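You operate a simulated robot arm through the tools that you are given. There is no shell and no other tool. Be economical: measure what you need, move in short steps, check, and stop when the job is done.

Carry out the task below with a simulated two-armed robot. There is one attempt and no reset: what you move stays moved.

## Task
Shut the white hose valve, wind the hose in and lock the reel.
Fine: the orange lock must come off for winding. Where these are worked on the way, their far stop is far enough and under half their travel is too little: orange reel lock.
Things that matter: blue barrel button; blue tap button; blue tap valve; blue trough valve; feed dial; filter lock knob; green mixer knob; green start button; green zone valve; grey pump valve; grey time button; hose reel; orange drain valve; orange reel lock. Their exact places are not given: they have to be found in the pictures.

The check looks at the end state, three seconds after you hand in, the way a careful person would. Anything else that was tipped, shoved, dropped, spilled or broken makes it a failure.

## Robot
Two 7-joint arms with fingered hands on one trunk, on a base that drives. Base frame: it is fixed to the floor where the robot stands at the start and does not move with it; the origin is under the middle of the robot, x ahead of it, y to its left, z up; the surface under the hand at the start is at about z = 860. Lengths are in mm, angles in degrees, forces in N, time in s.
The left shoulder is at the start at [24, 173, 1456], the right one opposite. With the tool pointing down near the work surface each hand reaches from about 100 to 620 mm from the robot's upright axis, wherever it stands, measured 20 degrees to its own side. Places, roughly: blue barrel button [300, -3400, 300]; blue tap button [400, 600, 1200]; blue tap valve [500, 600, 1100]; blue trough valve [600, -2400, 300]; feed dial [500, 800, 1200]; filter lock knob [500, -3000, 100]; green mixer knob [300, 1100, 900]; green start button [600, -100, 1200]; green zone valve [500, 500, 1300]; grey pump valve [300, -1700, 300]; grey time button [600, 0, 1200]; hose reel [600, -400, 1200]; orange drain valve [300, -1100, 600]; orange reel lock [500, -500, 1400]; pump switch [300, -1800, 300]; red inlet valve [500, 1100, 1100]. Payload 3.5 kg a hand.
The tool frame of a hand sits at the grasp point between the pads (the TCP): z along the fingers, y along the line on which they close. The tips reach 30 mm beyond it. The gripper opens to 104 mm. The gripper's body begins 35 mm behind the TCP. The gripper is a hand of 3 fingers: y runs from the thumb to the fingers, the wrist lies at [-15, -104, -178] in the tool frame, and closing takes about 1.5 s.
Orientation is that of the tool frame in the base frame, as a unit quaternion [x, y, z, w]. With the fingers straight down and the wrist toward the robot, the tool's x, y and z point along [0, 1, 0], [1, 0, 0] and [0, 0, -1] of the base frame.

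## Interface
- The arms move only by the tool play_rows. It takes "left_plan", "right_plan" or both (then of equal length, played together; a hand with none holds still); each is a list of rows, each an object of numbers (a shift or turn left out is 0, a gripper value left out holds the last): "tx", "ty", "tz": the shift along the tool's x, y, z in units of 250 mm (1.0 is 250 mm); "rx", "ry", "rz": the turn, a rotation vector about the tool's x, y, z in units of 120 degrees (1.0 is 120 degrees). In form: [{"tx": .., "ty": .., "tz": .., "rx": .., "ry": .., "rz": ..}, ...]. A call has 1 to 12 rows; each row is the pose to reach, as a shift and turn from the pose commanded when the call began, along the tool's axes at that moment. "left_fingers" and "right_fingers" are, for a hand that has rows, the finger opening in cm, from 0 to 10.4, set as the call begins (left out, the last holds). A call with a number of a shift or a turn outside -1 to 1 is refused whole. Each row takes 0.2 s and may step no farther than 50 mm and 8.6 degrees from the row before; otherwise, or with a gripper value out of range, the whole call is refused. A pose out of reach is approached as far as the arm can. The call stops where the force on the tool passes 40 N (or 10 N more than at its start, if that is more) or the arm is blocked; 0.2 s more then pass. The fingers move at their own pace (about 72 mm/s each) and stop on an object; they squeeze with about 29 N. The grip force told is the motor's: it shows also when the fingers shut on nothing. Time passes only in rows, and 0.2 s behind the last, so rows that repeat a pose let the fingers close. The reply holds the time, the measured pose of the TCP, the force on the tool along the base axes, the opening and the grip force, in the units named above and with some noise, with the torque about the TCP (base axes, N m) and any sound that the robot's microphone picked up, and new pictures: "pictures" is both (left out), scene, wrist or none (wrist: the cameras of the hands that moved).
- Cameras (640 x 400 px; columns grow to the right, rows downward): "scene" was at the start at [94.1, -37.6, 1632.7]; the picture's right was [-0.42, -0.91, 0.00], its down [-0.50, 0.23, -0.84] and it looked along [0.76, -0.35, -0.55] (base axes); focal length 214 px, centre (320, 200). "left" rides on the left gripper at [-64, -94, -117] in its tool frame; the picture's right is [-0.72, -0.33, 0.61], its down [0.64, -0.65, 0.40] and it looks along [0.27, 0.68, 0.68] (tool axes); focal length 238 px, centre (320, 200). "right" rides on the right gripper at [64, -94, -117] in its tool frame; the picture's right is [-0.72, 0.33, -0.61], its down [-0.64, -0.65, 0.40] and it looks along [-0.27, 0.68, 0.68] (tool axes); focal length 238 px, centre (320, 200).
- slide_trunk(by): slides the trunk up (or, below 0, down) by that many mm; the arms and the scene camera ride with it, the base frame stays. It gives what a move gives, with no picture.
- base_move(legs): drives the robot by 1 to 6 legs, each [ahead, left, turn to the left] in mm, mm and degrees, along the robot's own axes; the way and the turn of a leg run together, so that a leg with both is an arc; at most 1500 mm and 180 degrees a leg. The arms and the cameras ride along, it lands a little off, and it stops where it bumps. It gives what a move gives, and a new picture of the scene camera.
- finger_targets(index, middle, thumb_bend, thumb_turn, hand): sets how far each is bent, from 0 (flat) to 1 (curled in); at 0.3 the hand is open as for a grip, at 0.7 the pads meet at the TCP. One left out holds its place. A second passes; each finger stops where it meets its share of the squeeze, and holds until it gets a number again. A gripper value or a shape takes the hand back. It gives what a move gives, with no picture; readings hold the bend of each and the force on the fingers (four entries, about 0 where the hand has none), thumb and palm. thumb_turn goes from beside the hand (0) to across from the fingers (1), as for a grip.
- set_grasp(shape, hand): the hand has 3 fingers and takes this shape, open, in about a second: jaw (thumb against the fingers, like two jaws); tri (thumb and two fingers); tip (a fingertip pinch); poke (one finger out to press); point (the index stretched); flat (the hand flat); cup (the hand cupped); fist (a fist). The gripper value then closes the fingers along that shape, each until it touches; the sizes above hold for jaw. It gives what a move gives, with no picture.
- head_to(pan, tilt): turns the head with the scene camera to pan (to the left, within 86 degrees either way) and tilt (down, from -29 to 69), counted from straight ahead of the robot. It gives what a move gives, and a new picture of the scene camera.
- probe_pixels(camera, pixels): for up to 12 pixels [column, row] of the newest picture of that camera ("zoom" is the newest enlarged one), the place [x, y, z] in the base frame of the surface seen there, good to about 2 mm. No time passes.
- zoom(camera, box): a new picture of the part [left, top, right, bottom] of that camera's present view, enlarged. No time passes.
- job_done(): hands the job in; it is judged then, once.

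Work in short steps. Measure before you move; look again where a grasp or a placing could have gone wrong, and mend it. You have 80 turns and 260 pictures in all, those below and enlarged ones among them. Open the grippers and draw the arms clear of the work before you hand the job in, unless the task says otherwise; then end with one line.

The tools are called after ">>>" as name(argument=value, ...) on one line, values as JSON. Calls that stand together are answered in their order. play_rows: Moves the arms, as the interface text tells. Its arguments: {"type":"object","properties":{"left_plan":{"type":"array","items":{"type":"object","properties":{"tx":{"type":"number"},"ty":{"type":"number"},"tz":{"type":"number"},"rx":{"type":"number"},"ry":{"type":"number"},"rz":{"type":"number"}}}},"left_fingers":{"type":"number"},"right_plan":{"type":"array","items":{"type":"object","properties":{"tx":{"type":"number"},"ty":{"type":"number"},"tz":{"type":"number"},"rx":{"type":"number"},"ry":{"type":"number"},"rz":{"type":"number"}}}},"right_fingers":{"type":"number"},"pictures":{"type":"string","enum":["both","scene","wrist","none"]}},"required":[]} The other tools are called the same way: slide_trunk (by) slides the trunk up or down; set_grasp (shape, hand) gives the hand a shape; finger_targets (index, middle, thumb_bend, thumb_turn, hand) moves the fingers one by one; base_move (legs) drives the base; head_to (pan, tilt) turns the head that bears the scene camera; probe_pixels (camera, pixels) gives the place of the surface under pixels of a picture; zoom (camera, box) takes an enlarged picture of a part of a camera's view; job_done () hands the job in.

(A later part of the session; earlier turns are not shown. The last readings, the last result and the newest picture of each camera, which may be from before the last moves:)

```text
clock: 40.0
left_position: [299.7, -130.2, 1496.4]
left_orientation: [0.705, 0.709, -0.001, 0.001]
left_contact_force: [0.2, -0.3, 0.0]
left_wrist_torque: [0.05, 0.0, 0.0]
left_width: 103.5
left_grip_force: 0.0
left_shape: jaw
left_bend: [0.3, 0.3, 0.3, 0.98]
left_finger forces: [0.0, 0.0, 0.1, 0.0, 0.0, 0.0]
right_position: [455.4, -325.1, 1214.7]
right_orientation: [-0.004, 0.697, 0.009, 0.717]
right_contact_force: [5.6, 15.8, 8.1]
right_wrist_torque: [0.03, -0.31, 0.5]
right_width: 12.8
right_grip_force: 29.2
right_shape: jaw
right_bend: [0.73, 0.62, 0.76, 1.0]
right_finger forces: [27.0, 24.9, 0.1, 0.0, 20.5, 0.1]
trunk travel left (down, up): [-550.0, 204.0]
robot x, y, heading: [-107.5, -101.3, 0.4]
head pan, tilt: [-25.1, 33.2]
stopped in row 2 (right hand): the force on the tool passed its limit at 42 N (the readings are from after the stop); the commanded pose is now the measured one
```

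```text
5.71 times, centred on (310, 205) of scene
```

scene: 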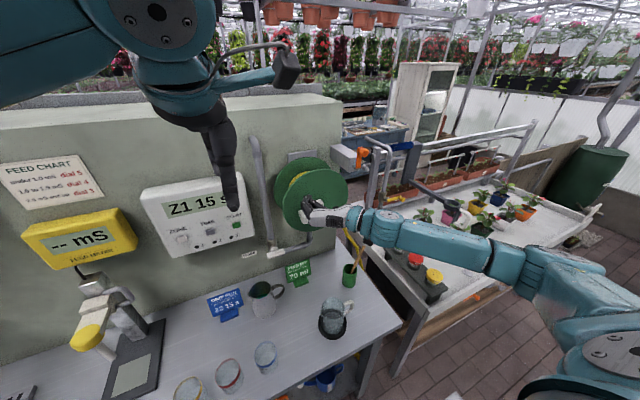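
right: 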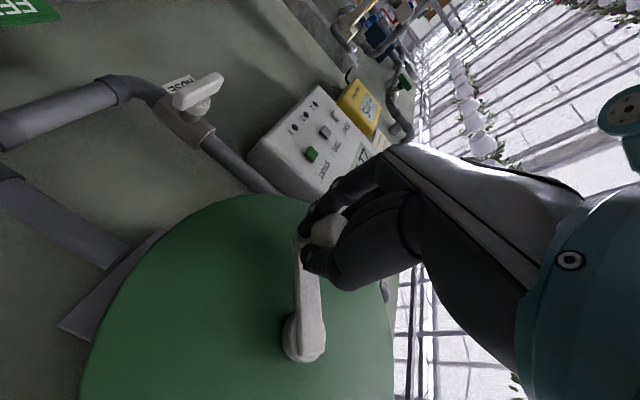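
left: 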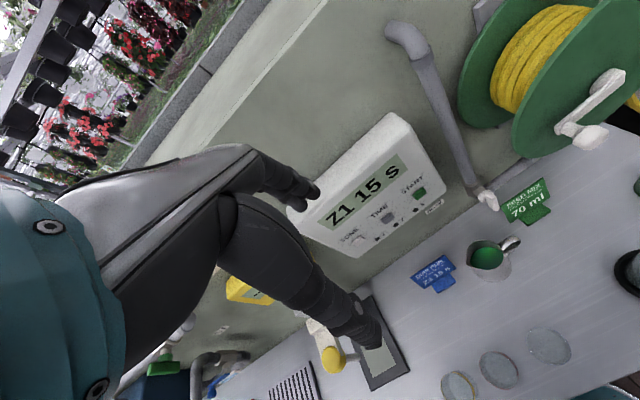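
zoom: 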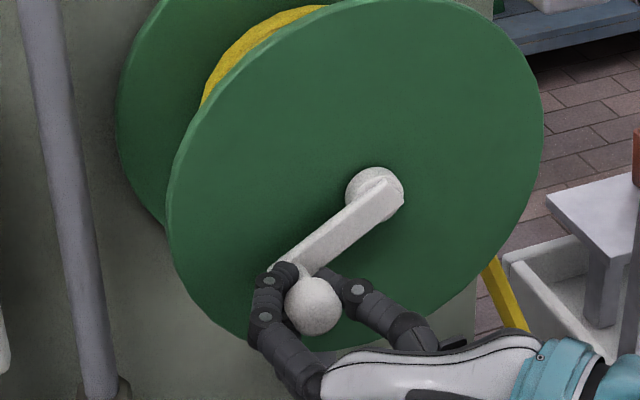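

The force passed 42 N after only about 8°. It may be damping or a stop, so I'll try the same direction slowly.

>>> play_rows(right_plan=[{"ty": -0.005, "tx": 0.006}, {"ty": -0.0104, "tx": 0.0124}, {"ty": -0.016, "tx": 0.018}, {"ty": -0.0216, "tx": 0.0236}, {"ty": -0.0276, "tx": 0.0288}, {"ty": -0.0336, "tx": 0.034}, {"ty": -0.04, "tx": 0.039}, {"ty": -0.0464, "tx": 0.0436}, {"ty": -0.053, "tx": 0.048}, {"ty": -0.0596, "tx": 0.0524}, {"ty": -0.0666, "tx": 0.0564}, {"ty": -0.0736, "tx": 0.0604}], pictures="none")

>>> zoom(camera="scene", box=[270, 170, 350, 240])

```text
clock: 41.4
left_position: [301.4, -128.6, 1496.7]
left_orientation: [0.704, 0.71, -0.001, 0.001]
left_contact_force: [-0.3, 0.2, 0.0]
left_wrist_torque: [0.05, 0.0, 0.01]
left_width: 103.9
left_grip_force: 0.0
left_shape: jaw
left_bend: [0.3, 0.3, 0.3, 0.98]
left_finger forces: [0.1, 0.0, 0.0, 0.0, 0.0, 0.1]
right_position: [455.3, -326.8, 1213.5]
right_orientation: [-0.008, 0.693, 0.015, 0.721]
right_contact_force: [5.1, 18.2, 8.6]
right_wrist_torque: [-0.04, -0.41, 0.38]
right_width: 13.1
right_grip_force: 28.9
right_shape: jaw
right_bend: [0.73, 0.6, 0.78, 1.0]
right_finger forces: [27.3, 27.1, 0.1, 0.0, 16.5, 0.1]
trunk travel left (down, up): [-550.0, 204.0]
robot x, y, heading: [-106.5, -97.5, 0.3]
head pan, tilt: [-25.1, 33.2]
stopped in row 6 (right hand): the force on the tool passed its limit at 41 N (the readings are from after the stop); the commanded pose is now the measured one
```

```text
5.71 times, centred on (310, 205) of scene
```

zoom: 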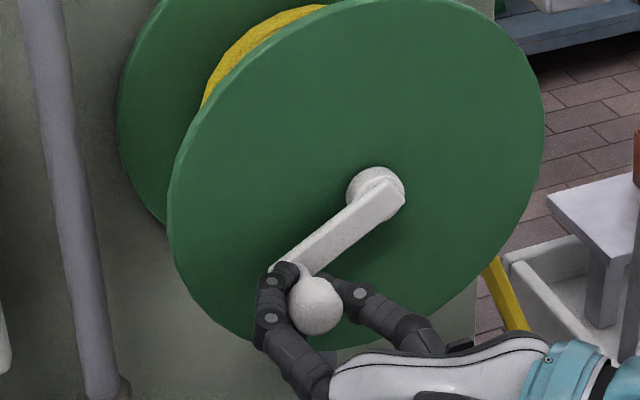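

It's a hard stop in this direction, at about -35°. I'll check whether the hose moved, then try the other direction.

>>> zoom(camera="left", box=[400, 0, 640, 200])

>>> zoom(camera="scene", box=[265, 140, 435, 280])

```text
2.00 times, centred on (520, 100) of left
```

zoom: 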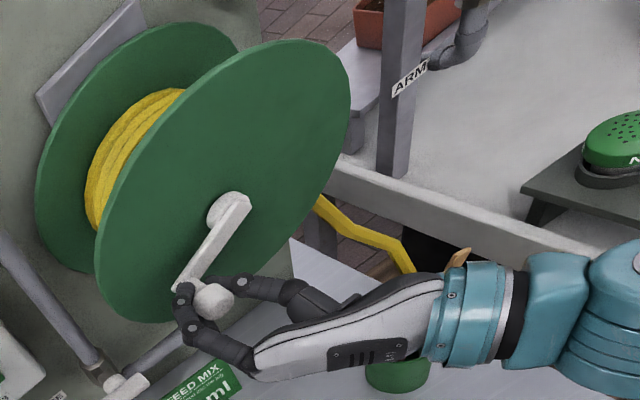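

```text
2.86 times, centred on (350, 210) of scene
```

zoom: 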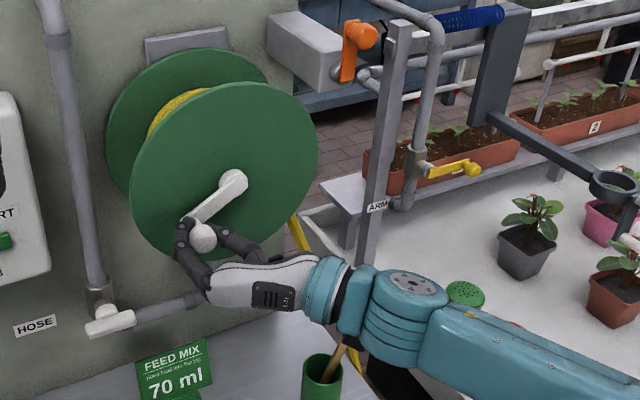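

The hose looks unchanged. I'll turn the other way (clockwise from the front) with the same grip, and watch force and hose.

>>> play_rows(right_plan=[{"ty": 0.036, "tx": -0.028, "ry": 0.009}, {"ty": 0.0536, "tx": -0.065, "ry": 0.0185}, {"ty": 0.0644, "tx": -0.105, "ry": 0.0185}, {"ty": 0.068, "tx": -0.146, "ry": 0.0185}, {"ty": 0.0644, "tx": -0.187, "ry": 0.0185}, {"ty": 0.0536, "tx": -0.227, "ry": 0.0185}, {"ty": 0.0364, "tx": -0.264, "ry": 0.0185}, {"ty": -0.001, "tx": -0.313, "ry": 0.0185}, {"ty": -0.05, "tx": -0.35, "ry": 0.0185}, {"ty": -0.107, "tx": -0.374, "ry": 0.0185}, {"ty": -0.168, "tx": -0.382, "ry": 0.0185}, {"ty": -0.229, "tx": -0.374, "ry": 0.0185}], pictures="wrist")

>>> zoom(camera="scene", box=[265, 140, 375, 250])

>>> zoom(camera="left", box=[400, 0, 640, 200])

```text
clock: 44.0
left_position: [301.3, -129.2, 1495.9]
left_orientation: [0.705, 0.709, -0.001, 0.0]
left_contact_force: [-0.6, 0.2, -0.2]
left_wrist_torque: [0.03, 0.0, -0.01]
left_width: 103.5
left_grip_force: 0.1
left_shape: jaw
left_bend: [0.3, 0.3, 0.3, 0.98]
left_finger forces: [0.0, 0.0, 0.0, 0.0, 0.1, 0.0]
right_position: [455.7, -392.8, 1308.1]
right_orientation: [-0.002, 0.706, 0.008, 0.708]
right_contact_force: [22.2, 2.7, 24.9]
right_wrist_torque: [0.68, -0.99, -0.18]
right_width: 7.7
right_grip_force: 29.1
right_shape: jaw
right_bend: [0.73, 0.71, 0.84, 0.93]
right_finger forces: [14.7, 64.2, 0.0, 0.0, 30.3, 0.0]
trunk travel left (down, up): [-550.0, 204.0]
robot x, y, heading: [-110.4, -101.0, 0.2]
head pan, tilt: [-25.1, 33.2]
```

right: 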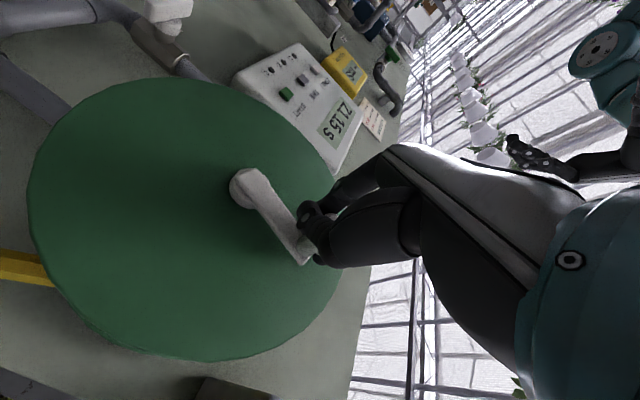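

```text
3.64 times, centred on (320, 195) of scene
```

zoom: 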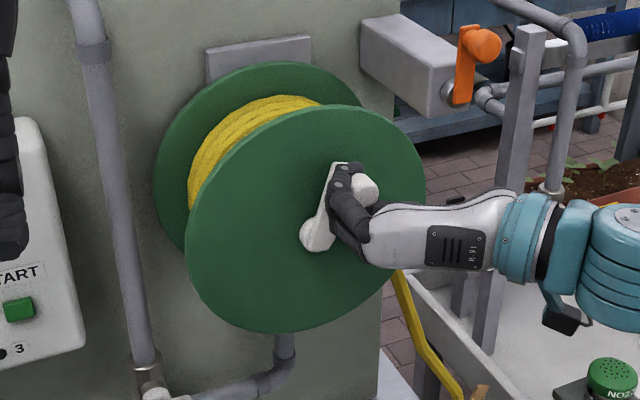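

```text
2.00 times, centred on (520, 100) of left
```

zoom: 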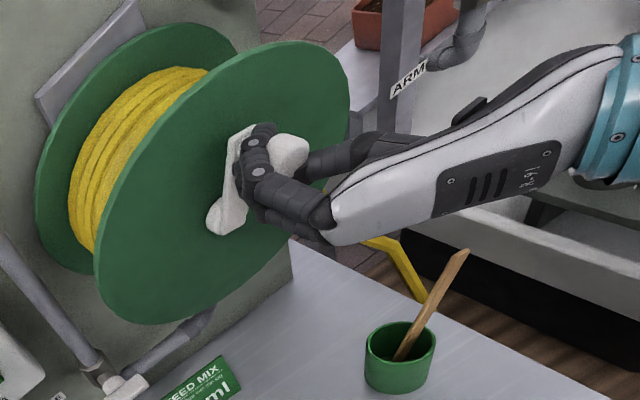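

The coil on the drum visibly thickened, so clockwise is winding in. I'll loosen the grip to relieve the twist, then regrip.

>>> play_rows(right_plan=[{}, {}, {}, {}], right_fingers=5, pictures="none")

>>> zoom(camera="right", box=[180, 120, 400, 290])

>>> zoom(camera="scene", box=[280, 150, 360, 220])

```text
clock: 45.0
left_position: [300.5, -130.2, 1497.2]
left_orientation: [0.704, 0.71, 0.0, 0.001]
left_contact_force: [-0.1, 0.5, -0.2]
left_wrist_torque: [0.01, -0.01, -0.03]
left_width: 104.0
left_grip_force: 0.0
left_shape: jaw
left_bend: [0.3, 0.3, 0.3, 0.98]
left_finger forces: [0.0, 0.1, 0.0, 0.0, 0.0, 0.0]
right_position: [452.0, -390.0, 1301.2]
right_orientation: [-0.003, 0.709, 0.01, 0.705]
right_contact_force: [0.6, 0.6, 0.0]
right_wrist_torque: [0.0, 0.05, 0.01]
right_width: 50.7
right_grip_force: 0.1
right_shape: jaw
right_bend: [0.74, 0.44, 0.71, 1.0]
right_finger forces: [0.1, 0.8, 0.0, 0.0, 0.0, 0.0]
trunk travel left (down, up): [-550.0, 204.0]
robot x, y, heading: [-109.8, -101.6, 0.5]
head pan, tilt: [-25.1, 33.2]
```

```text
2.35 times, centred on (290, 205) of right
```

zoom: 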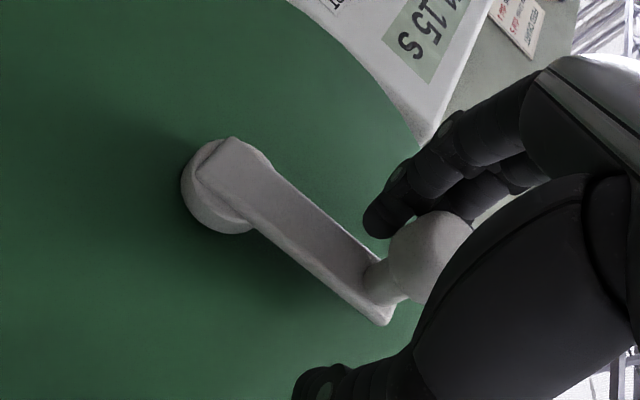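

```text
5.71 times, centred on (320, 185) of scene
```

zoom: 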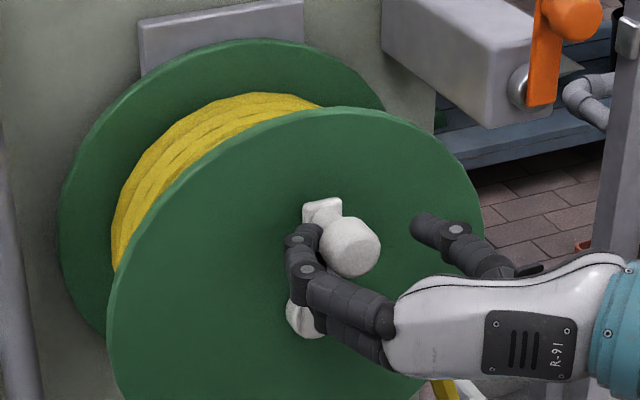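

I'll measure the present knob position.

>>> probe_pixels(camera="right", pixels=[[338, 224], [345, 216], [330, 228], [320, 236], [325, 240], [275, 195], [240, 185]])

>>> probe_pixels(camera="zoom", pixels=[[350, 245], [340, 235], [365, 245], [345, 260], [322, 210]])

```text
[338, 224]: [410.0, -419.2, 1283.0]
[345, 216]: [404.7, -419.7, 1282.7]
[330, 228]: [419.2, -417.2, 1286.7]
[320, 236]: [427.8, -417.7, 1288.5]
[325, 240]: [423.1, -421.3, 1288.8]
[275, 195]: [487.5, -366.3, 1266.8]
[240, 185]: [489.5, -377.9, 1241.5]
```

```text
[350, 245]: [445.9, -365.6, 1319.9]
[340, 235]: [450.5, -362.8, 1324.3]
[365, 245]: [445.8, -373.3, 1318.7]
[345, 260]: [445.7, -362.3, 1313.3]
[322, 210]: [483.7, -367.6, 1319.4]
```

The knob is at [457,-367,1315], crank at about 90°. The TCP lags, so I'll open wider, recentre and close.

>>> play_rows(right_plan=[{}, {}, {"ty": 0.05, "tx": -0.03}, {"ty": 0.092, "tx": -0.056}, {"ty": 0.092, "tx": -0.056}], right_fingers=7, pictures="none")

>>> play_rows(right_plan=[{}, {}, {}, {}, {}, {}], right_fingers=0.5, pictures="wrist")

>>> zoom(camera="scene", box=[280, 150, 360, 220])

```text
clock: 46.2
left_position: [301.1, -130.6, 1497.0]
left_orientation: [0.705, 0.71, 0.0, 0.0]
left_contact_force: [-0.3, 0.1, 0.6]
left_wrist_torque: [0.04, 0.0, -0.01]
left_width: 103.6
left_grip_force: 0.1
left_shape: jaw
left_bend: [0.3, 0.3, 0.3, 0.98]
left_finger forces: [0.0, 0.0, 0.0, 0.0, 0.0, 0.1]
right_position: [452.1, -368.3, 1317.9]
right_orientation: [-0.004, 0.709, 0.01, 0.705]
right_contact_force: [-0.3, 0.0, 0.7]
right_wrist_torque: [-0.02, -0.03, 0.0]
right_width: 69.5
right_grip_force: 0.1
right_shape: jaw
right_bend: [0.28, 0.38, 0.6, 1.0]
right_finger forces: [0.0, 0.0, 0.1, 0.0, 0.0, 0.0]
trunk travel left (down, up): [-550.0, 204.0]
robot x, y, heading: [-109.3, -101.4, 0.4]
head pan, tilt: [-25.1, 33.2]
```

```text
clock: 47.6
left_position: [300.6, -130.2, 1496.2]
left_orientation: [0.705, 0.71, -0.002, 0.0]
left_contact_force: [0.2, 0.0, 0.3]
left_wrist_torque: [0.01, 0.02, 0.0]
left_width: 103.8
left_grip_force: 0.0
left_shape: jaw
left_bend: [0.3, 0.3, 0.3, 0.98]
left_finger forces: [0.0, 0.0, 0.0, 0.1, 0.0, 0.0]
right_position: [452.3, -368.4, 1317.7]
right_orientation: [-0.003, 0.708, 0.009, 0.706]
right_contact_force: [9.1, -0.3, 4.0]
right_wrist_torque: [0.04, -0.05, 0.29]
right_width: 9.3
right_grip_force: 29.2
right_shape: jaw
right_bend: [0.73, 0.7, 0.76, 1.0]
right_finger forces: [18.7, 0.7, 0.0, 0.1, 25.5, 0.0]
trunk travel left (down, up): [-550.0, 204.0]
robot x, y, heading: [-107.8, -101.1, 0.1]
head pan, tilt: [-25.1, 33.2]
```

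right: 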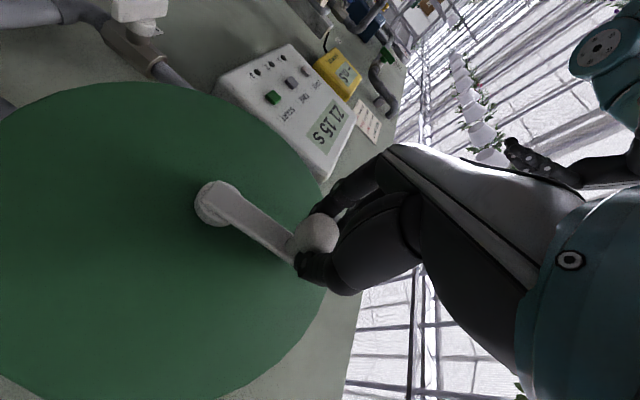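

```text
5.71 times, centred on (320, 185) of scene
```

zoom: 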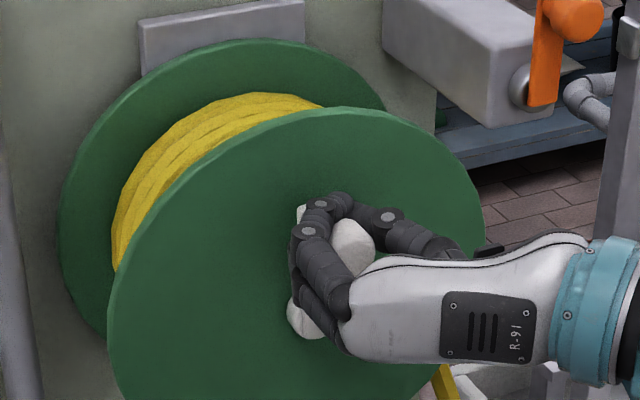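

Gripped well. I'll continue clockwise from 90° toward 230°.

>>> play_rows(right_plan=[{"ty": -0.0476, "tx": 0.014}, {"ty": -0.0996, "tx": 0.0288}, {"ty": -0.1476, "tx": 0.0544}, {"ty": -0.1896, "tx": 0.0892}, {"ty": -0.2228, "tx": 0.1324}, {"ty": -0.2468, "tx": 0.1812}, {"ty": -0.26, "tx": 0.234}, {"ty": -0.2616, "tx": 0.288}, {"ty": -0.2524, "tx": 0.3416}, {"ty": -0.232, "tx": 0.392}, {"ty": -0.2016, "tx": 0.4372}, {"ty": -0.1624, "tx": 0.4748}], pictures="wrist")

>>> zoom(camera="scene", box=[270, 150, 370, 235])

```text
clock: 50.2
left_position: [300.1, -128.1, 1497.0]
left_orientation: [0.705, 0.71, -0.001, 0.001]
left_contact_force: [-0.2, 0.1, -0.1]
left_wrist_torque: [0.0, 0.02, -0.01]
left_width: 103.7
left_grip_force: 0.0
left_shape: jaw
left_bend: [0.3, 0.3, 0.3, 0.98]
left_finger forces: [0.1, 0.0, 0.0, 0.1, 0.0, 0.0]
right_position: [455.1, -405.1, 1203.9]
right_orientation: [-0.005, 0.706, 0.011, 0.708]
right_contact_force: [17.2, 2.9, 23.7]
right_wrist_torque: [0.7, -0.77, 0.24]
right_width: 5.6
right_grip_force: 29.0
right_shape: jaw
right_bend: [0.72, 0.7, 0.8, 0.89]
right_finger forces: [32.2, 26.2, 0.1, 0.0, 32.5, 0.0]
trunk travel left (down, up): [-550.0, 204.0]
robot x, y, heading: [-106.8, -95.2, 0.6]
head pan, tilt: [-25.1, 33.2]
```

right: 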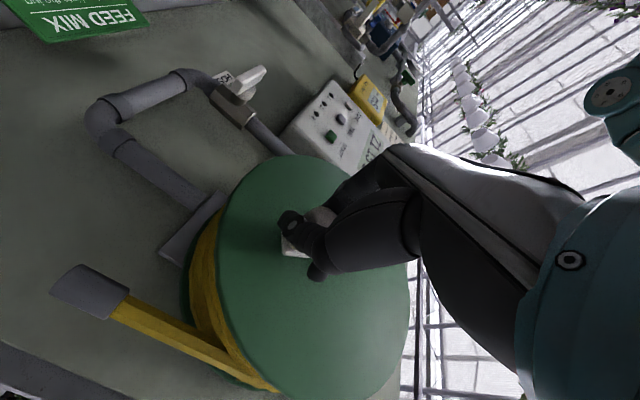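

```text
4.71 times, centred on (320, 192) of scene
```

zoom: 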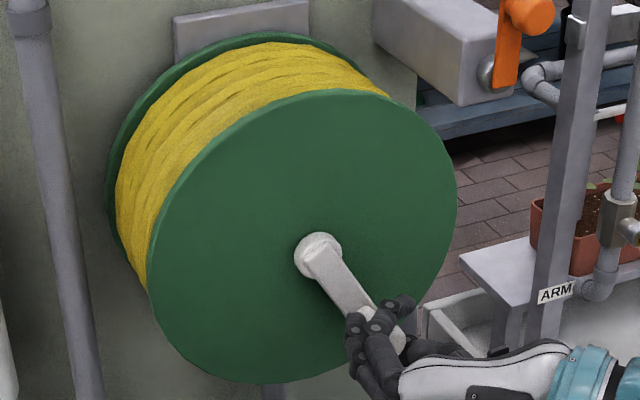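

The drum is nearly full and the hose end has come up to the reel. I'll keep going clockwise to the stop.

>>> play_rows(right_plan=[{"ty": 0.01, "tx": 0.03}, {"ty": 0.035, "tx": 0.05}, {"ty": 0.065, "tx": 0.062}, {"ty": 0.099, "tx": 0.072}, {"ty": 0.144, "tx": 0.076}, {"ty": 0.189, "tx": 0.072}, {"ty": 0.233, "tx": 0.06}, {"ty": 0.274, "tx": 0.041}], pictures="wrist")

>>> zoom(camera="scene", box=[270, 150, 370, 235])

```text
clock: 50.8
left_position: [299.2, -131.1, 1496.3]
left_orientation: [0.704, 0.71, 0.0, 0.0]
left_contact_force: [0.6, -0.5, 0.3]
left_wrist_torque: [0.0, 0.0, 0.01]
left_width: 103.6
left_grip_force: 0.0
left_shape: jaw
left_bend: [0.3, 0.3, 0.3, 0.98]
left_finger forces: [0.1, 0.0, 0.1, 0.0, 0.1, 0.0]
right_position: [454.6, -397.5, 1199.3]
right_orientation: [-0.003, 0.7, 0.015, 0.714]
right_contact_force: [-1.4, 2.3, 11.1]
right_wrist_torque: [0.26, -0.28, 0.33]
right_width: 6.2
right_grip_force: 29.3
right_shape: jaw
right_bend: [0.73, 0.7, 0.81, 0.89]
right_finger forces: [21.5, 35.4, 0.1, 0.0, 36.7, 0.1]
trunk travel left (down, up): [-550.0, 204.0]
robot x, y, heading: [-108.3, -98.0, 0.4]
head pan, tilt: [-25.1, 33.2]
stopped in row 3 (right hand): the force on the tool passed its limit at 41 N (the readings are from after the stop); the commanded pose is now the measured one
```

right: 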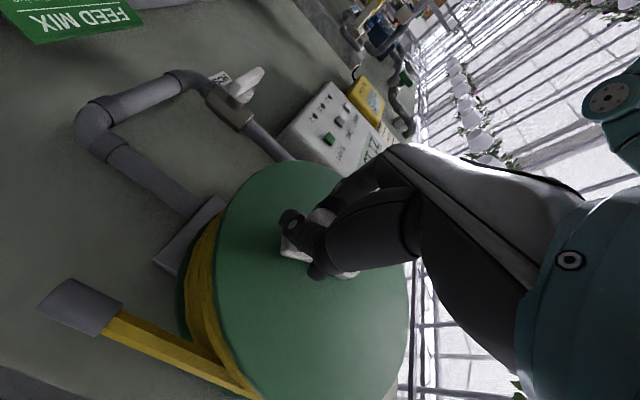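

```text
4.71 times, centred on (320, 192) of scene
```

zoom: 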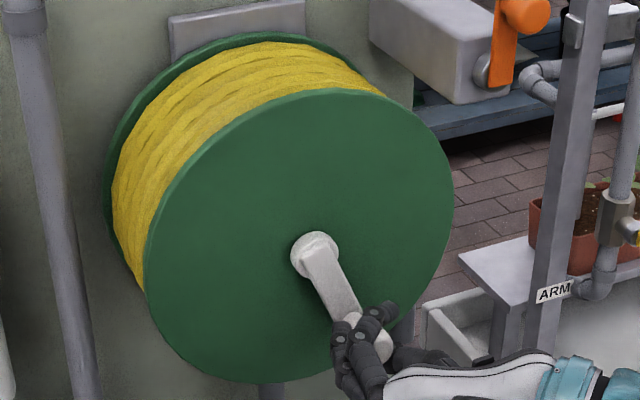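

It stopped again after about 10 mm. I'll release to relieve the twist and measure the crank.

>>> play_rows(right_plan=[{}, {}, {}, {}, {}], right_fingers=7, pictures="none")

>>> zoom(camera="scene", box=[290, 170, 370, 235])

>>> zoom(camera="right", box=[200, 150, 400, 300])

```text
clock: 52.0
left_position: [299.8, -130.4, 1496.6]
left_orientation: [0.704, 0.71, -0.001, 0.0]
left_contact_force: [-0.1, -0.3, -0.1]
left_wrist_torque: [0.0, 0.01, -0.01]
left_width: 103.8
left_grip_force: 0.0
left_shape: jaw
left_bend: [0.3, 0.3, 0.3, 0.98]
left_finger forces: [0.0, 0.1, 0.0, 0.1, 0.0, 0.1]
right_position: [454.9, -398.8, 1195.5]
right_orientation: [-0.003, 0.702, 0.012, 0.712]
right_contact_force: [-0.2, 0.9, 0.8]
right_wrist_torque: [0.02, 0.04, 0.03]
right_width: 69.6
right_grip_force: 0.1
right_shape: jaw
right_bend: [0.28, 0.38, 0.6, 1.0]
right_finger forces: [0.0, 0.1, 0.1, 0.1, 0.0, 0.1]
trunk travel left (down, up): [-550.0, 204.0]
robot x, y, heading: [-107.8, -97.4, 0.3]
head pan, tilt: [-25.1, 33.2]
```

```text
6.15 times, centred on (330, 202) of scene
```

zoom: 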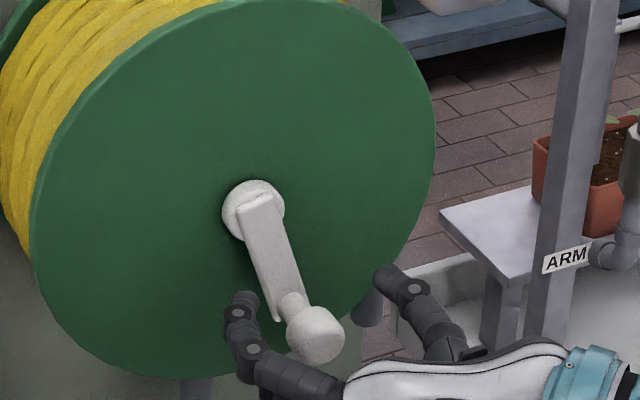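

```text
2.67 times, centred on (300, 225) of right
```

zoom: 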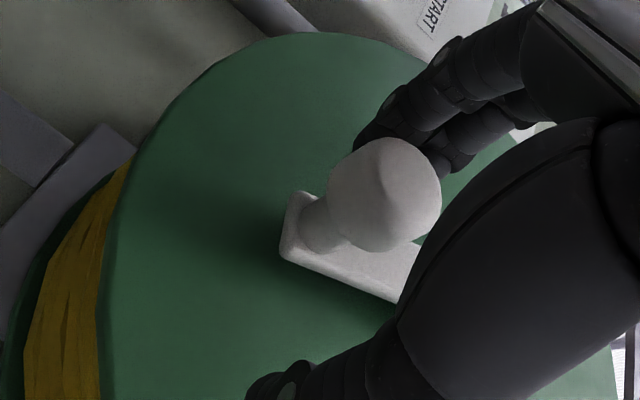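

>>> probe_pixels(camera="scene", pixels=[[329, 223], [330, 226], [327, 222], [325, 218], [320, 205]])

>>> probe_pixels(camera="zoom", pixels=[[385, 200], [370, 180], [350, 210], [300, 220], [410, 190], [325, 265]])

```text
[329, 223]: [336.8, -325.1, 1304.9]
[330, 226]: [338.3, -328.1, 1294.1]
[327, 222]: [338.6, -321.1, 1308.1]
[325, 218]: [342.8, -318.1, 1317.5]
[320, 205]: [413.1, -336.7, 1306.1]
```

```text
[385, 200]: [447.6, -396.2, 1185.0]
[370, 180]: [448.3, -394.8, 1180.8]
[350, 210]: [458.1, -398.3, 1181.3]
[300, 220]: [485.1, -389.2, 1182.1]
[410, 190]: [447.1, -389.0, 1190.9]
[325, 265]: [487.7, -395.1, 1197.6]
```

The knob is at [457,-394,1187], φ≈249°. I'll recentre, regrip and push on (now mainly to the left) to see whether this is the stop.

>>> play_rows(right_plan=[{"ty": 0.016, "tx": 0.03}, {"ty": 0.016, "tx": 0.03}, {"ty": 0.016, "tx": 0.03}, {"ty": 0.016, "tx": 0.03}, {"ty": 0.016, "tx": 0.03}, {"ty": 0.016, "tx": 0.03}, {"ty": 0.016, "tx": 0.03}], right_fingers=0.5, pictures="none")

>>> play_rows(right_plan=[{"ty": 0.02, "tx": 0.007}, {"ty": 0.045, "tx": 0.013}, {"ty": 0.075, "tx": 0.016}, {"ty": 0.105, "tx": 0.018}, {"ty": 0.145, "tx": 0.016}, {"ty": 0.185, "tx": 0.006}, {"ty": 0.225, "tx": -0.008}, {"ty": 0.26, "tx": -0.028}], pictures="wrist")

>>> zoom(camera="scene", box=[270, 150, 370, 235])

```text
clock: 53.6
left_position: [298.8, -130.4, 1497.5]
left_orientation: [0.705, 0.71, 0.0, 0.0]
left_contact_force: [-0.6, 1.6, 0.4]
left_wrist_torque: [0.0, 0.03, 0.0]
left_width: 103.8
left_grip_force: 0.0
left_shape: jaw
left_bend: [0.3, 0.3, 0.3, 0.98]
left_finger forces: [0.1, 0.1, 0.0, 0.0, 0.0, 0.0]
right_position: [455.5, -392.9, 1188.3]
right_orientation: [-0.003, 0.702, 0.012, 0.712]
right_contact_force: [-1.9, 2.5, 1.9]
right_wrist_torque: [0.02, -0.03, 0.09]
right_width: 6.1
right_grip_force: 0.1
right_shape: jaw
right_bend: [0.71, 0.65, 0.71, 1.0]
right_finger forces: [1.8, 2.7, 0.0, 0.0, 1.9, 0.0]
trunk travel left (down, up): [-550.0, 204.0]
robot x, y, heading: [-108.4, -98.3, 0.5]
head pan, tilt: [-25.1, 33.2]
```

```text
clock: 55.5
left_position: [299.2, -136.3, 1496.7]
left_orientation: [0.706, 0.708, 0.001, -0.001]
left_contact_force: [-0.3, -0.3, 0.0]
left_wrist_torque: [0.01, 0.04, 0.0]
left_width: 103.7
left_grip_force: 0.1
left_shape: jaw
left_bend: [0.3, 0.3, 0.3, 0.98]
left_finger forces: [0.0, 0.0, 0.1, 0.1, 0.0, 0.0]
right_position: [455.0, -348.4, 1186.1]
right_orientation: [0.006, 0.708, -0.005, 0.706]
right_contact_force: [-5.4, -28.2, -11.1]
right_wrist_torque: [0.28, 0.05, -0.25]
right_width: 47.1
right_grip_force: 0.1
right_shape: jaw
right_bend: [0.71, 0.67, 0.6, 0.96]
right_finger forces: [0.0, 0.1, 0.1, 0.0, 30.9, 0.0]
trunk travel left (down, up): [-550.0, 204.0]
robot x, y, heading: [-108.7, -100.7, -0.1]
head pan, tilt: [-25.1, 33.2]
stopped in row 8 (right hand): the force on the tool passed its limit at 41 N (the readings are from after the stop); the commanded pose is now the measured one
```

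right: 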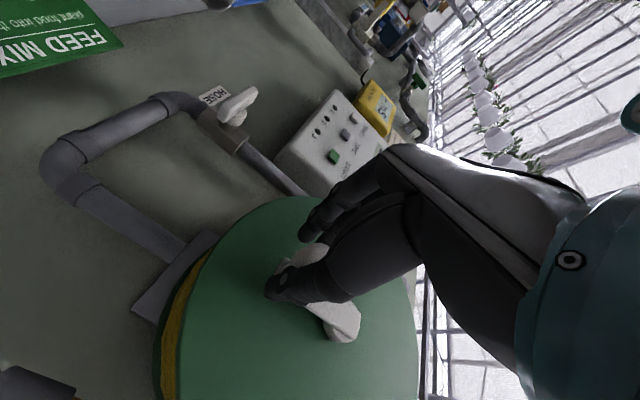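

```text
4.71 times, centred on (320, 192) of scene
```

zoom: 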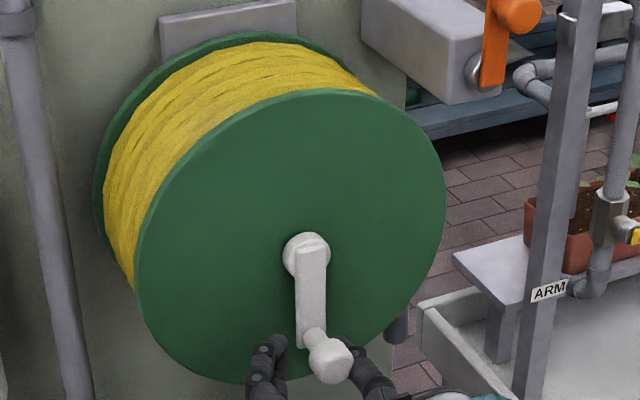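

The crank now points straight down (φ≈270°) and resisted 41 N. I'll push once more in short steps to confirm it's the end stop, with the thumb behind the knob.

>>> play_rows(right_plan=[{"ty": -0.02}, {"ty": 0.0}, {"ty": 0.02}, {"ty": 0.04}, {"ty": 0.06}, {"ty": 0.08}], right_fingers=3, pictures="none")

>>> zoom(camera="right", box=[0, 180, 400, 400])

>>> probe_pixels(camera="zoom", pixels=[[510, 130], [490, 160], [530, 250], [470, 170], [480, 130]])

```text
clock: 56.8
left_position: [299.4, -136.0, 1496.2]
left_orientation: [0.706, 0.708, 0.0, 0.0]
left_contact_force: [-0.3, -0.5, 0.1]
left_wrist_torque: [-0.02, 0.01, -0.03]
left_width: 103.7
left_grip_force: 0.1
left_shape: jaw
left_bend: [0.3, 0.3, 0.3, 0.98]
left_finger forces: [0.0, 0.0, 0.0, 0.1, 0.0, 0.1]
right_position: [458.1, -338.5, 1185.2]
right_orientation: [0.008, 0.71, -0.014, 0.705]
right_contact_force: [-3.8, -26.9, -10.3]
right_wrist_torque: [0.35, -0.06, 0.02]
right_width: 48.6
right_grip_force: 0.1
right_shape: jaw
right_bend: [0.74, 0.54, 0.64, 0.97]
right_finger forces: [0.1, 0.1, 0.0, 0.1, 28.4, 0.1]
trunk travel left (down, up): [-550.0, 204.0]
robot x, y, heading: [-107.8, -96.0, -0.0]
head pan, tilt: [-25.1, 33.2]
stopped in row 6 (right hand): the force on the tool passed its limit at 43 N (the readings are from after the stop); the commanded pose is now the measured one
```

```text
1.60 times, centred on (200, 290) of right
```

zoom: 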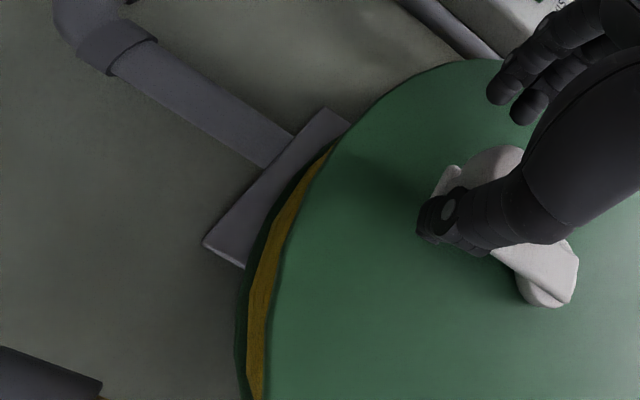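

```text
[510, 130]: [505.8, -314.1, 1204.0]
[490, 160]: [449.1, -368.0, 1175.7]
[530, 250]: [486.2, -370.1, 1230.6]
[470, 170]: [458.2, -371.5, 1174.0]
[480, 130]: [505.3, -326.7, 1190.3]
```

Blocked again at 43 N. I'll open, back out and look at the crank and hose end.

>>> play_rows(right_plan=[{"ty": -0.06}, {"ty": -0.06}, {"ty": -0.06, "tz": -0.15}, {"ty": -0.06, "tz": -0.32}], right_fingers=8, pictures="both")

>>> zoom(camera="right", box=[60, 150, 340, 380])

>>> zoom(camera="left", box=[400, 0, 640, 200])

```text
clock: 57.8
left_position: [297.7, -132.9, 1498.5]
left_orientation: [0.706, 0.708, -0.001, 0.001]
left_contact_force: [-0.1, -1.0, 0.2]
left_wrist_torque: [0.0, -0.03, 0.02]
left_width: 103.7
left_grip_force: 0.1
left_shape: jaw
left_bend: [0.3, 0.3, 0.3, 0.98]
left_finger forces: [0.0, 0.0, 0.0, 0.1, 0.1, 0.0]
right_position: [375.5, -343.0, 1190.7]
right_orientation: [0.004, 0.706, -0.005, 0.708]
right_contact_force: [-0.4, 0.4, 0.0]
right_wrist_torque: [-0.02, -0.01, 0.01]
right_width: 79.9
right_grip_force: 0.1
right_shape: jaw
right_bend: [0.27, 0.35, 0.52, 0.99]
right_finger forces: [0.0, 0.0, 0.0, 0.0, 0.0, 0.1]
trunk travel left (down, up): [-550.0, 204.0]
robot x, y, heading: [-111.3, -101.3, 0.3]
head pan, tilt: [-25.1, 33.2]
```

scene: 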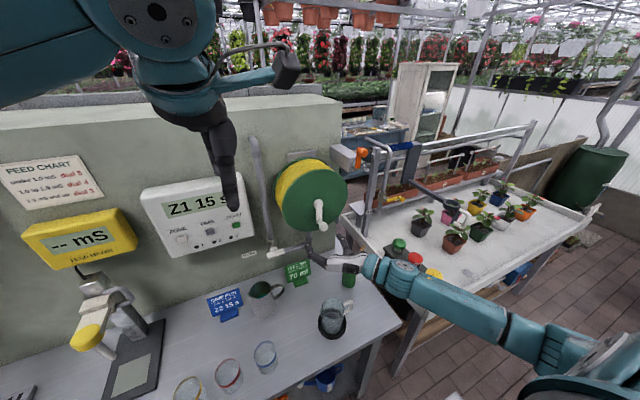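
right: 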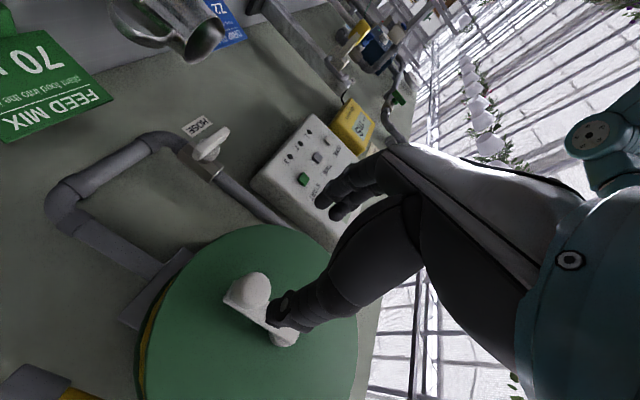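

```text
1.74 times, centred on (200, 265) of right
```

zoom: 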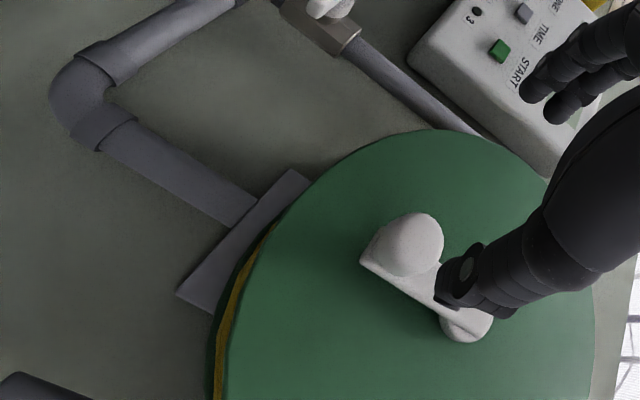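

```text
2.00 times, centred on (520, 100) of left
```

zoom: 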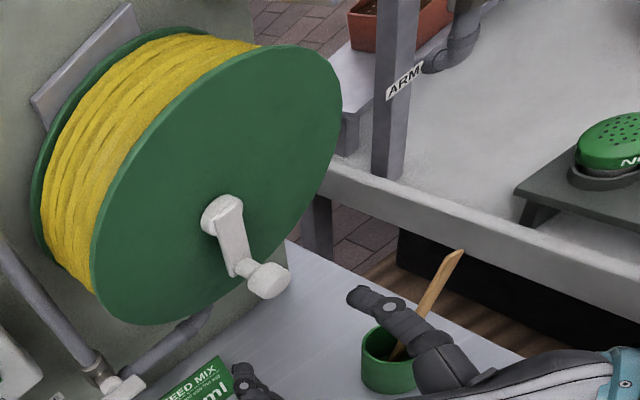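

The drum is full to the rim and the trailing hose is gone. I'll check the crank angle with probes.

>>> probe_pixels(camera="right", pixels=[[254, 288], [248, 280], [262, 290], [240, 302], [280, 336], [250, 310]])

>>> zoom(camera="scene", box=[260, 140, 380, 240])

>>> probe_pixels(camera="zoom", pixels=[[357, 340], [350, 335], [345, 300], [340, 250], [505, 75], [480, 55], [500, 55], [490, 90]])

```text
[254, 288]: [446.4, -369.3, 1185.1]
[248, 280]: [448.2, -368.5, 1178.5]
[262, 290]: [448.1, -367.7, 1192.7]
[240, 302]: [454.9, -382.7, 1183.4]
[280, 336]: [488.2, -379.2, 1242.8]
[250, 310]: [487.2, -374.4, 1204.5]
```

```text
4.00 times, centred on (320, 190) of scene
```

zoom: 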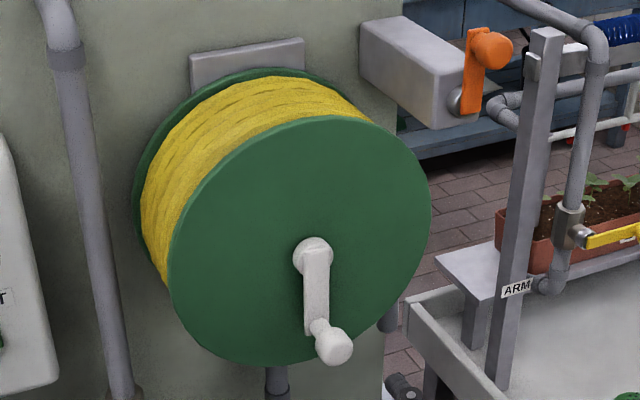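

```text
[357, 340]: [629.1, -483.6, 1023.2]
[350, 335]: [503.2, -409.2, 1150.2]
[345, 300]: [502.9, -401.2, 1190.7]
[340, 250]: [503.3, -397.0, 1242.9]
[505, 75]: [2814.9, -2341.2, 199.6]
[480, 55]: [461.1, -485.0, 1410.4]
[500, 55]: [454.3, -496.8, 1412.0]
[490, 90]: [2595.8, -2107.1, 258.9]
```

The crank is at about 268°. To be sure it's a stop, I'll push once more with stiffly closed fingers from the knob's right.

>>> play_rows(right_plan=[{"ty": -0.12}, {"ty": -0.24}, {"ty": -0.36}, {"ty": -0.36}, {"ty": -0.36}, {"ty": -0.36}, {"ty": -0.36, "tz": 0.15}, {"ty": -0.36, "tz": 0.28}], right_fingers=0, pictures="none")

>>> play_rows(right_plan=[{"ty": 0.03}, {"ty": 0.06}, {"ty": 0.09}, {"ty": 0.12}, {"ty": 0.15}, {"ty": 0.18}, {"ty": 0.21}, {"ty": 0.24}], pictures="wrist")

>>> zoom(camera="scene", box=[260, 140, 380, 240])

```text
clock: 59.5
left_position: [300.0, -131.5, 1496.4]
left_orientation: [0.706, 0.708, -0.001, 0.001]
left_contact_force: [0.7, -0.5, 0.2]
left_wrist_torque: [0.0, -0.03, -0.01]
left_width: 104.0
left_grip_force: 0.0
left_shape: jaw
left_bend: [0.3, 0.3, 0.3, 0.98]
left_finger forces: [0.1, 0.0, 0.0, 0.0, 0.0, 0.0]
right_position: [445.7, -433.1, 1190.7]
right_orientation: [0.004, 0.708, -0.006, 0.707]
right_contact_force: [-0.4, 0.2, 0.3]
right_wrist_torque: [-0.03, -0.04, 0.02]
right_width: 0.0
right_grip_force: 29.4
right_shape: jaw
right_bend: [0.7, 0.7, 0.46, 1.0]
right_finger forces: [0.0, 0.1, 0.0, 0.0, 0.1, 0.0]
trunk travel left (down, up): [-550.0, 204.0]
robot x, y, heading: [-108.7, -98.9, 0.2]
head pan, tilt: [-25.1, 33.2]
```

```text
clock: 61.2
left_position: [296.1, -135.2, 1497.6]
left_orientation: [0.708, 0.707, 0.001, 0.001]
left_contact_force: [0.2, 0.9, -0.1]
left_wrist_torque: [0.0, -0.01, -0.02]
left_width: 104.0
left_grip_force: 0.0
left_shape: jaw
left_bend: [0.3, 0.3, 0.3, 0.98]
left_finger forces: [0.0, 0.0, 0.0, 0.0, 0.0, 0.1]
right_position: [445.3, -397.5, 1193.6]
right_orientation: [0.011, 0.706, -0.018, 0.708]
right_contact_force: [-10.8, -21.7, 4.4]
right_wrist_torque: [0.13, -0.04, 0.11]
right_width: 0.0
right_grip_force: 29.3
right_shape: jaw
right_bend: [0.7, 0.7, 0.46, 1.0]
right_finger forces: [15.5, 15.5, 0.1, 0.1, 0.1, 0.1]
trunk travel left (down, up): [-550.0, 204.0]
robot x, y, heading: [-113.3, -104.1, -0.2]
head pan, tilt: [-25.1, 33.2]
stopped in row 8 (right hand): the force on the tool passed its limit at 43 N (the readings are from after the stop); the commanded pose is now the measured one
```

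right: 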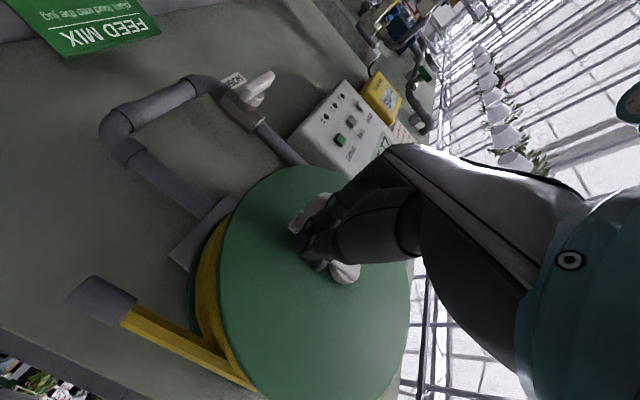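

```text
4.00 times, centred on (320, 190) of scene
```

zoom: 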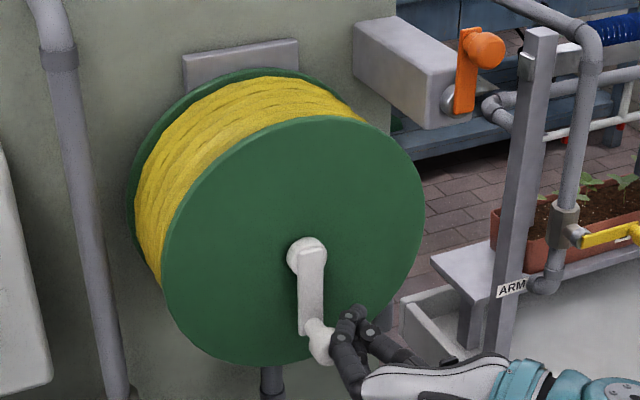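

It's a solid stop and the reel is fully wound. Next is the lock: I'll retract and bring the closed fingers to the right of the orange knob.

>>> play_rows(right_plan=[{"ty": -0.03}, {"ty": -0.05, "tz": -0.15}, {"ty": -0.1, "tz": -0.3}, {"ty": -0.2, "tz": -0.3, "tx": -0.14}, {"ty": -0.3, "tz": -0.3, "tx": -0.28}, {"ty": -0.4, "tz": -0.3, "tx": -0.42}, {"ty": -0.48, "tz": -0.3, "tx": -0.57}, {"ty": -0.56, "tz": -0.3, "tx": -0.72}, {"ty": -0.6, "tz": -0.3, "tx": -0.86}], pictures="wrist")

>>> zoom(camera="scene", box=[310, 120, 410, 200])

```text
clock: 63.2
left_position: [299.2, -133.5, 1497.9]
left_orientation: [0.706, 0.708, -0.001, 0.001]
left_contact_force: [-0.1, -0.5, -0.1]
left_wrist_torque: [0.0, -0.03, 0.02]
left_width: 103.6
left_grip_force: 0.0
left_shape: jaw
left_bend: [0.3, 0.3, 0.3, 0.98]
left_finger forces: [0.0, 0.0, 0.0, 0.1, 0.1, 0.0]
right_position: [369.2, -534.1, 1408.2]
right_orientation: [0.008, 0.705, -0.014, 0.709]
right_contact_force: [0.8, 0.4, -0.3]
right_wrist_torque: [0.02, 0.01, -0.01]
right_width: 0.0
right_grip_force: 29.1
right_shape: jaw
right_bend: [0.7, 0.7, 0.47, 1.0]
right_finger forces: [0.0, 0.1, 0.0, 0.1, 0.0, 0.0]
trunk travel left (down, up): [-550.0, 204.0]
robot x, y, heading: [-107.7, -102.3, -0.1]
head pan, tilt: [-25.1, 33.2]
```

right: 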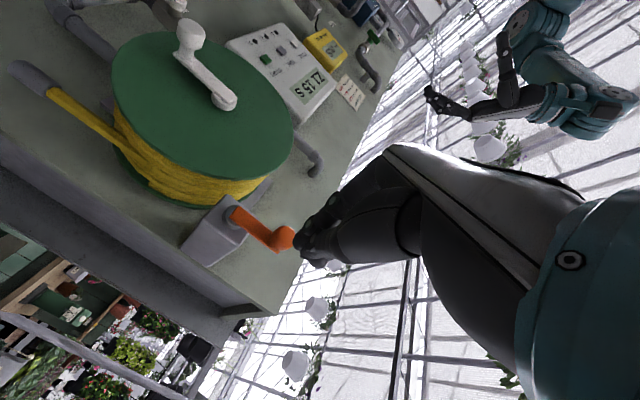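

```text
5.00 times, centred on (360, 160) of scene
```

zoom: 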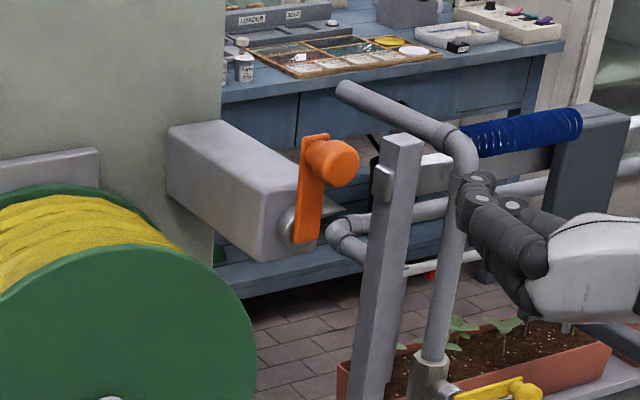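

The hand is right of the knob. I'll advance 72 mm and push left.

>>> play_rows(right_plan=[{"tz": 0.15}, {"tz": 0.288}, {"tz": 0.288, "ty": 0.05}, {"tz": 0.288, "ty": 0.1}, {"tz": 0.288, "ty": 0.14}, {"tz": 0.288, "ty": 0.18}, {"tz": 0.288, "ty": 0.22}, {"tz": 0.288, "ty": 0.26}], pictures="wrist")

>>> zoom(camera="scene", box=[310, 120, 410, 200])

```text
clock: 65.0
left_position: [299.0, -133.5, 1497.1]
left_orientation: [0.707, 0.707, 0.0, 0.001]
left_contact_force: [0.5, 0.1, -0.3]
left_wrist_torque: [-0.01, 0.03, 0.0]
left_width: 103.8
left_grip_force: 0.1
left_shape: jaw
left_bend: [0.3, 0.3, 0.3, 0.98]
left_finger forces: [0.0, 0.0, 0.1, 0.0, 0.1, 0.1]
right_position: [439.7, -471.7, 1407.9]
right_orientation: [0.009, 0.705, -0.014, 0.709]
right_contact_force: [-1.2, -1.3, 1.6]
right_wrist_torque: [0.04, -0.01, 0.01]
right_width: 0.2
right_grip_force: 29.2
right_shape: jaw
right_bend: [0.7, 0.7, 0.47, 1.0]
right_finger forces: [0.0, 0.0, 0.0, 0.0, 0.0, 0.0]
trunk travel left (down, up): [-550.0, 204.0]
robot x, y, heading: [-109.9, -99.9, 0.3]
head pan, tilt: [-25.1, 33.2]
```

right: 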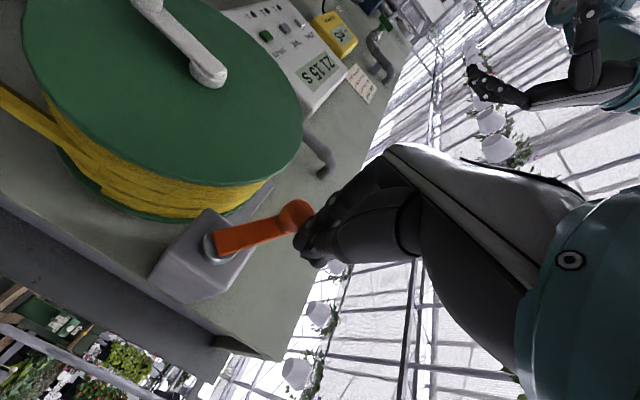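

```text
5.00 times, centred on (360, 160) of scene
```

zoom: 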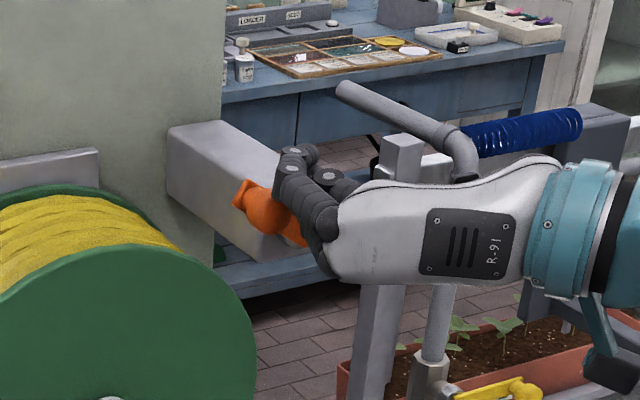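

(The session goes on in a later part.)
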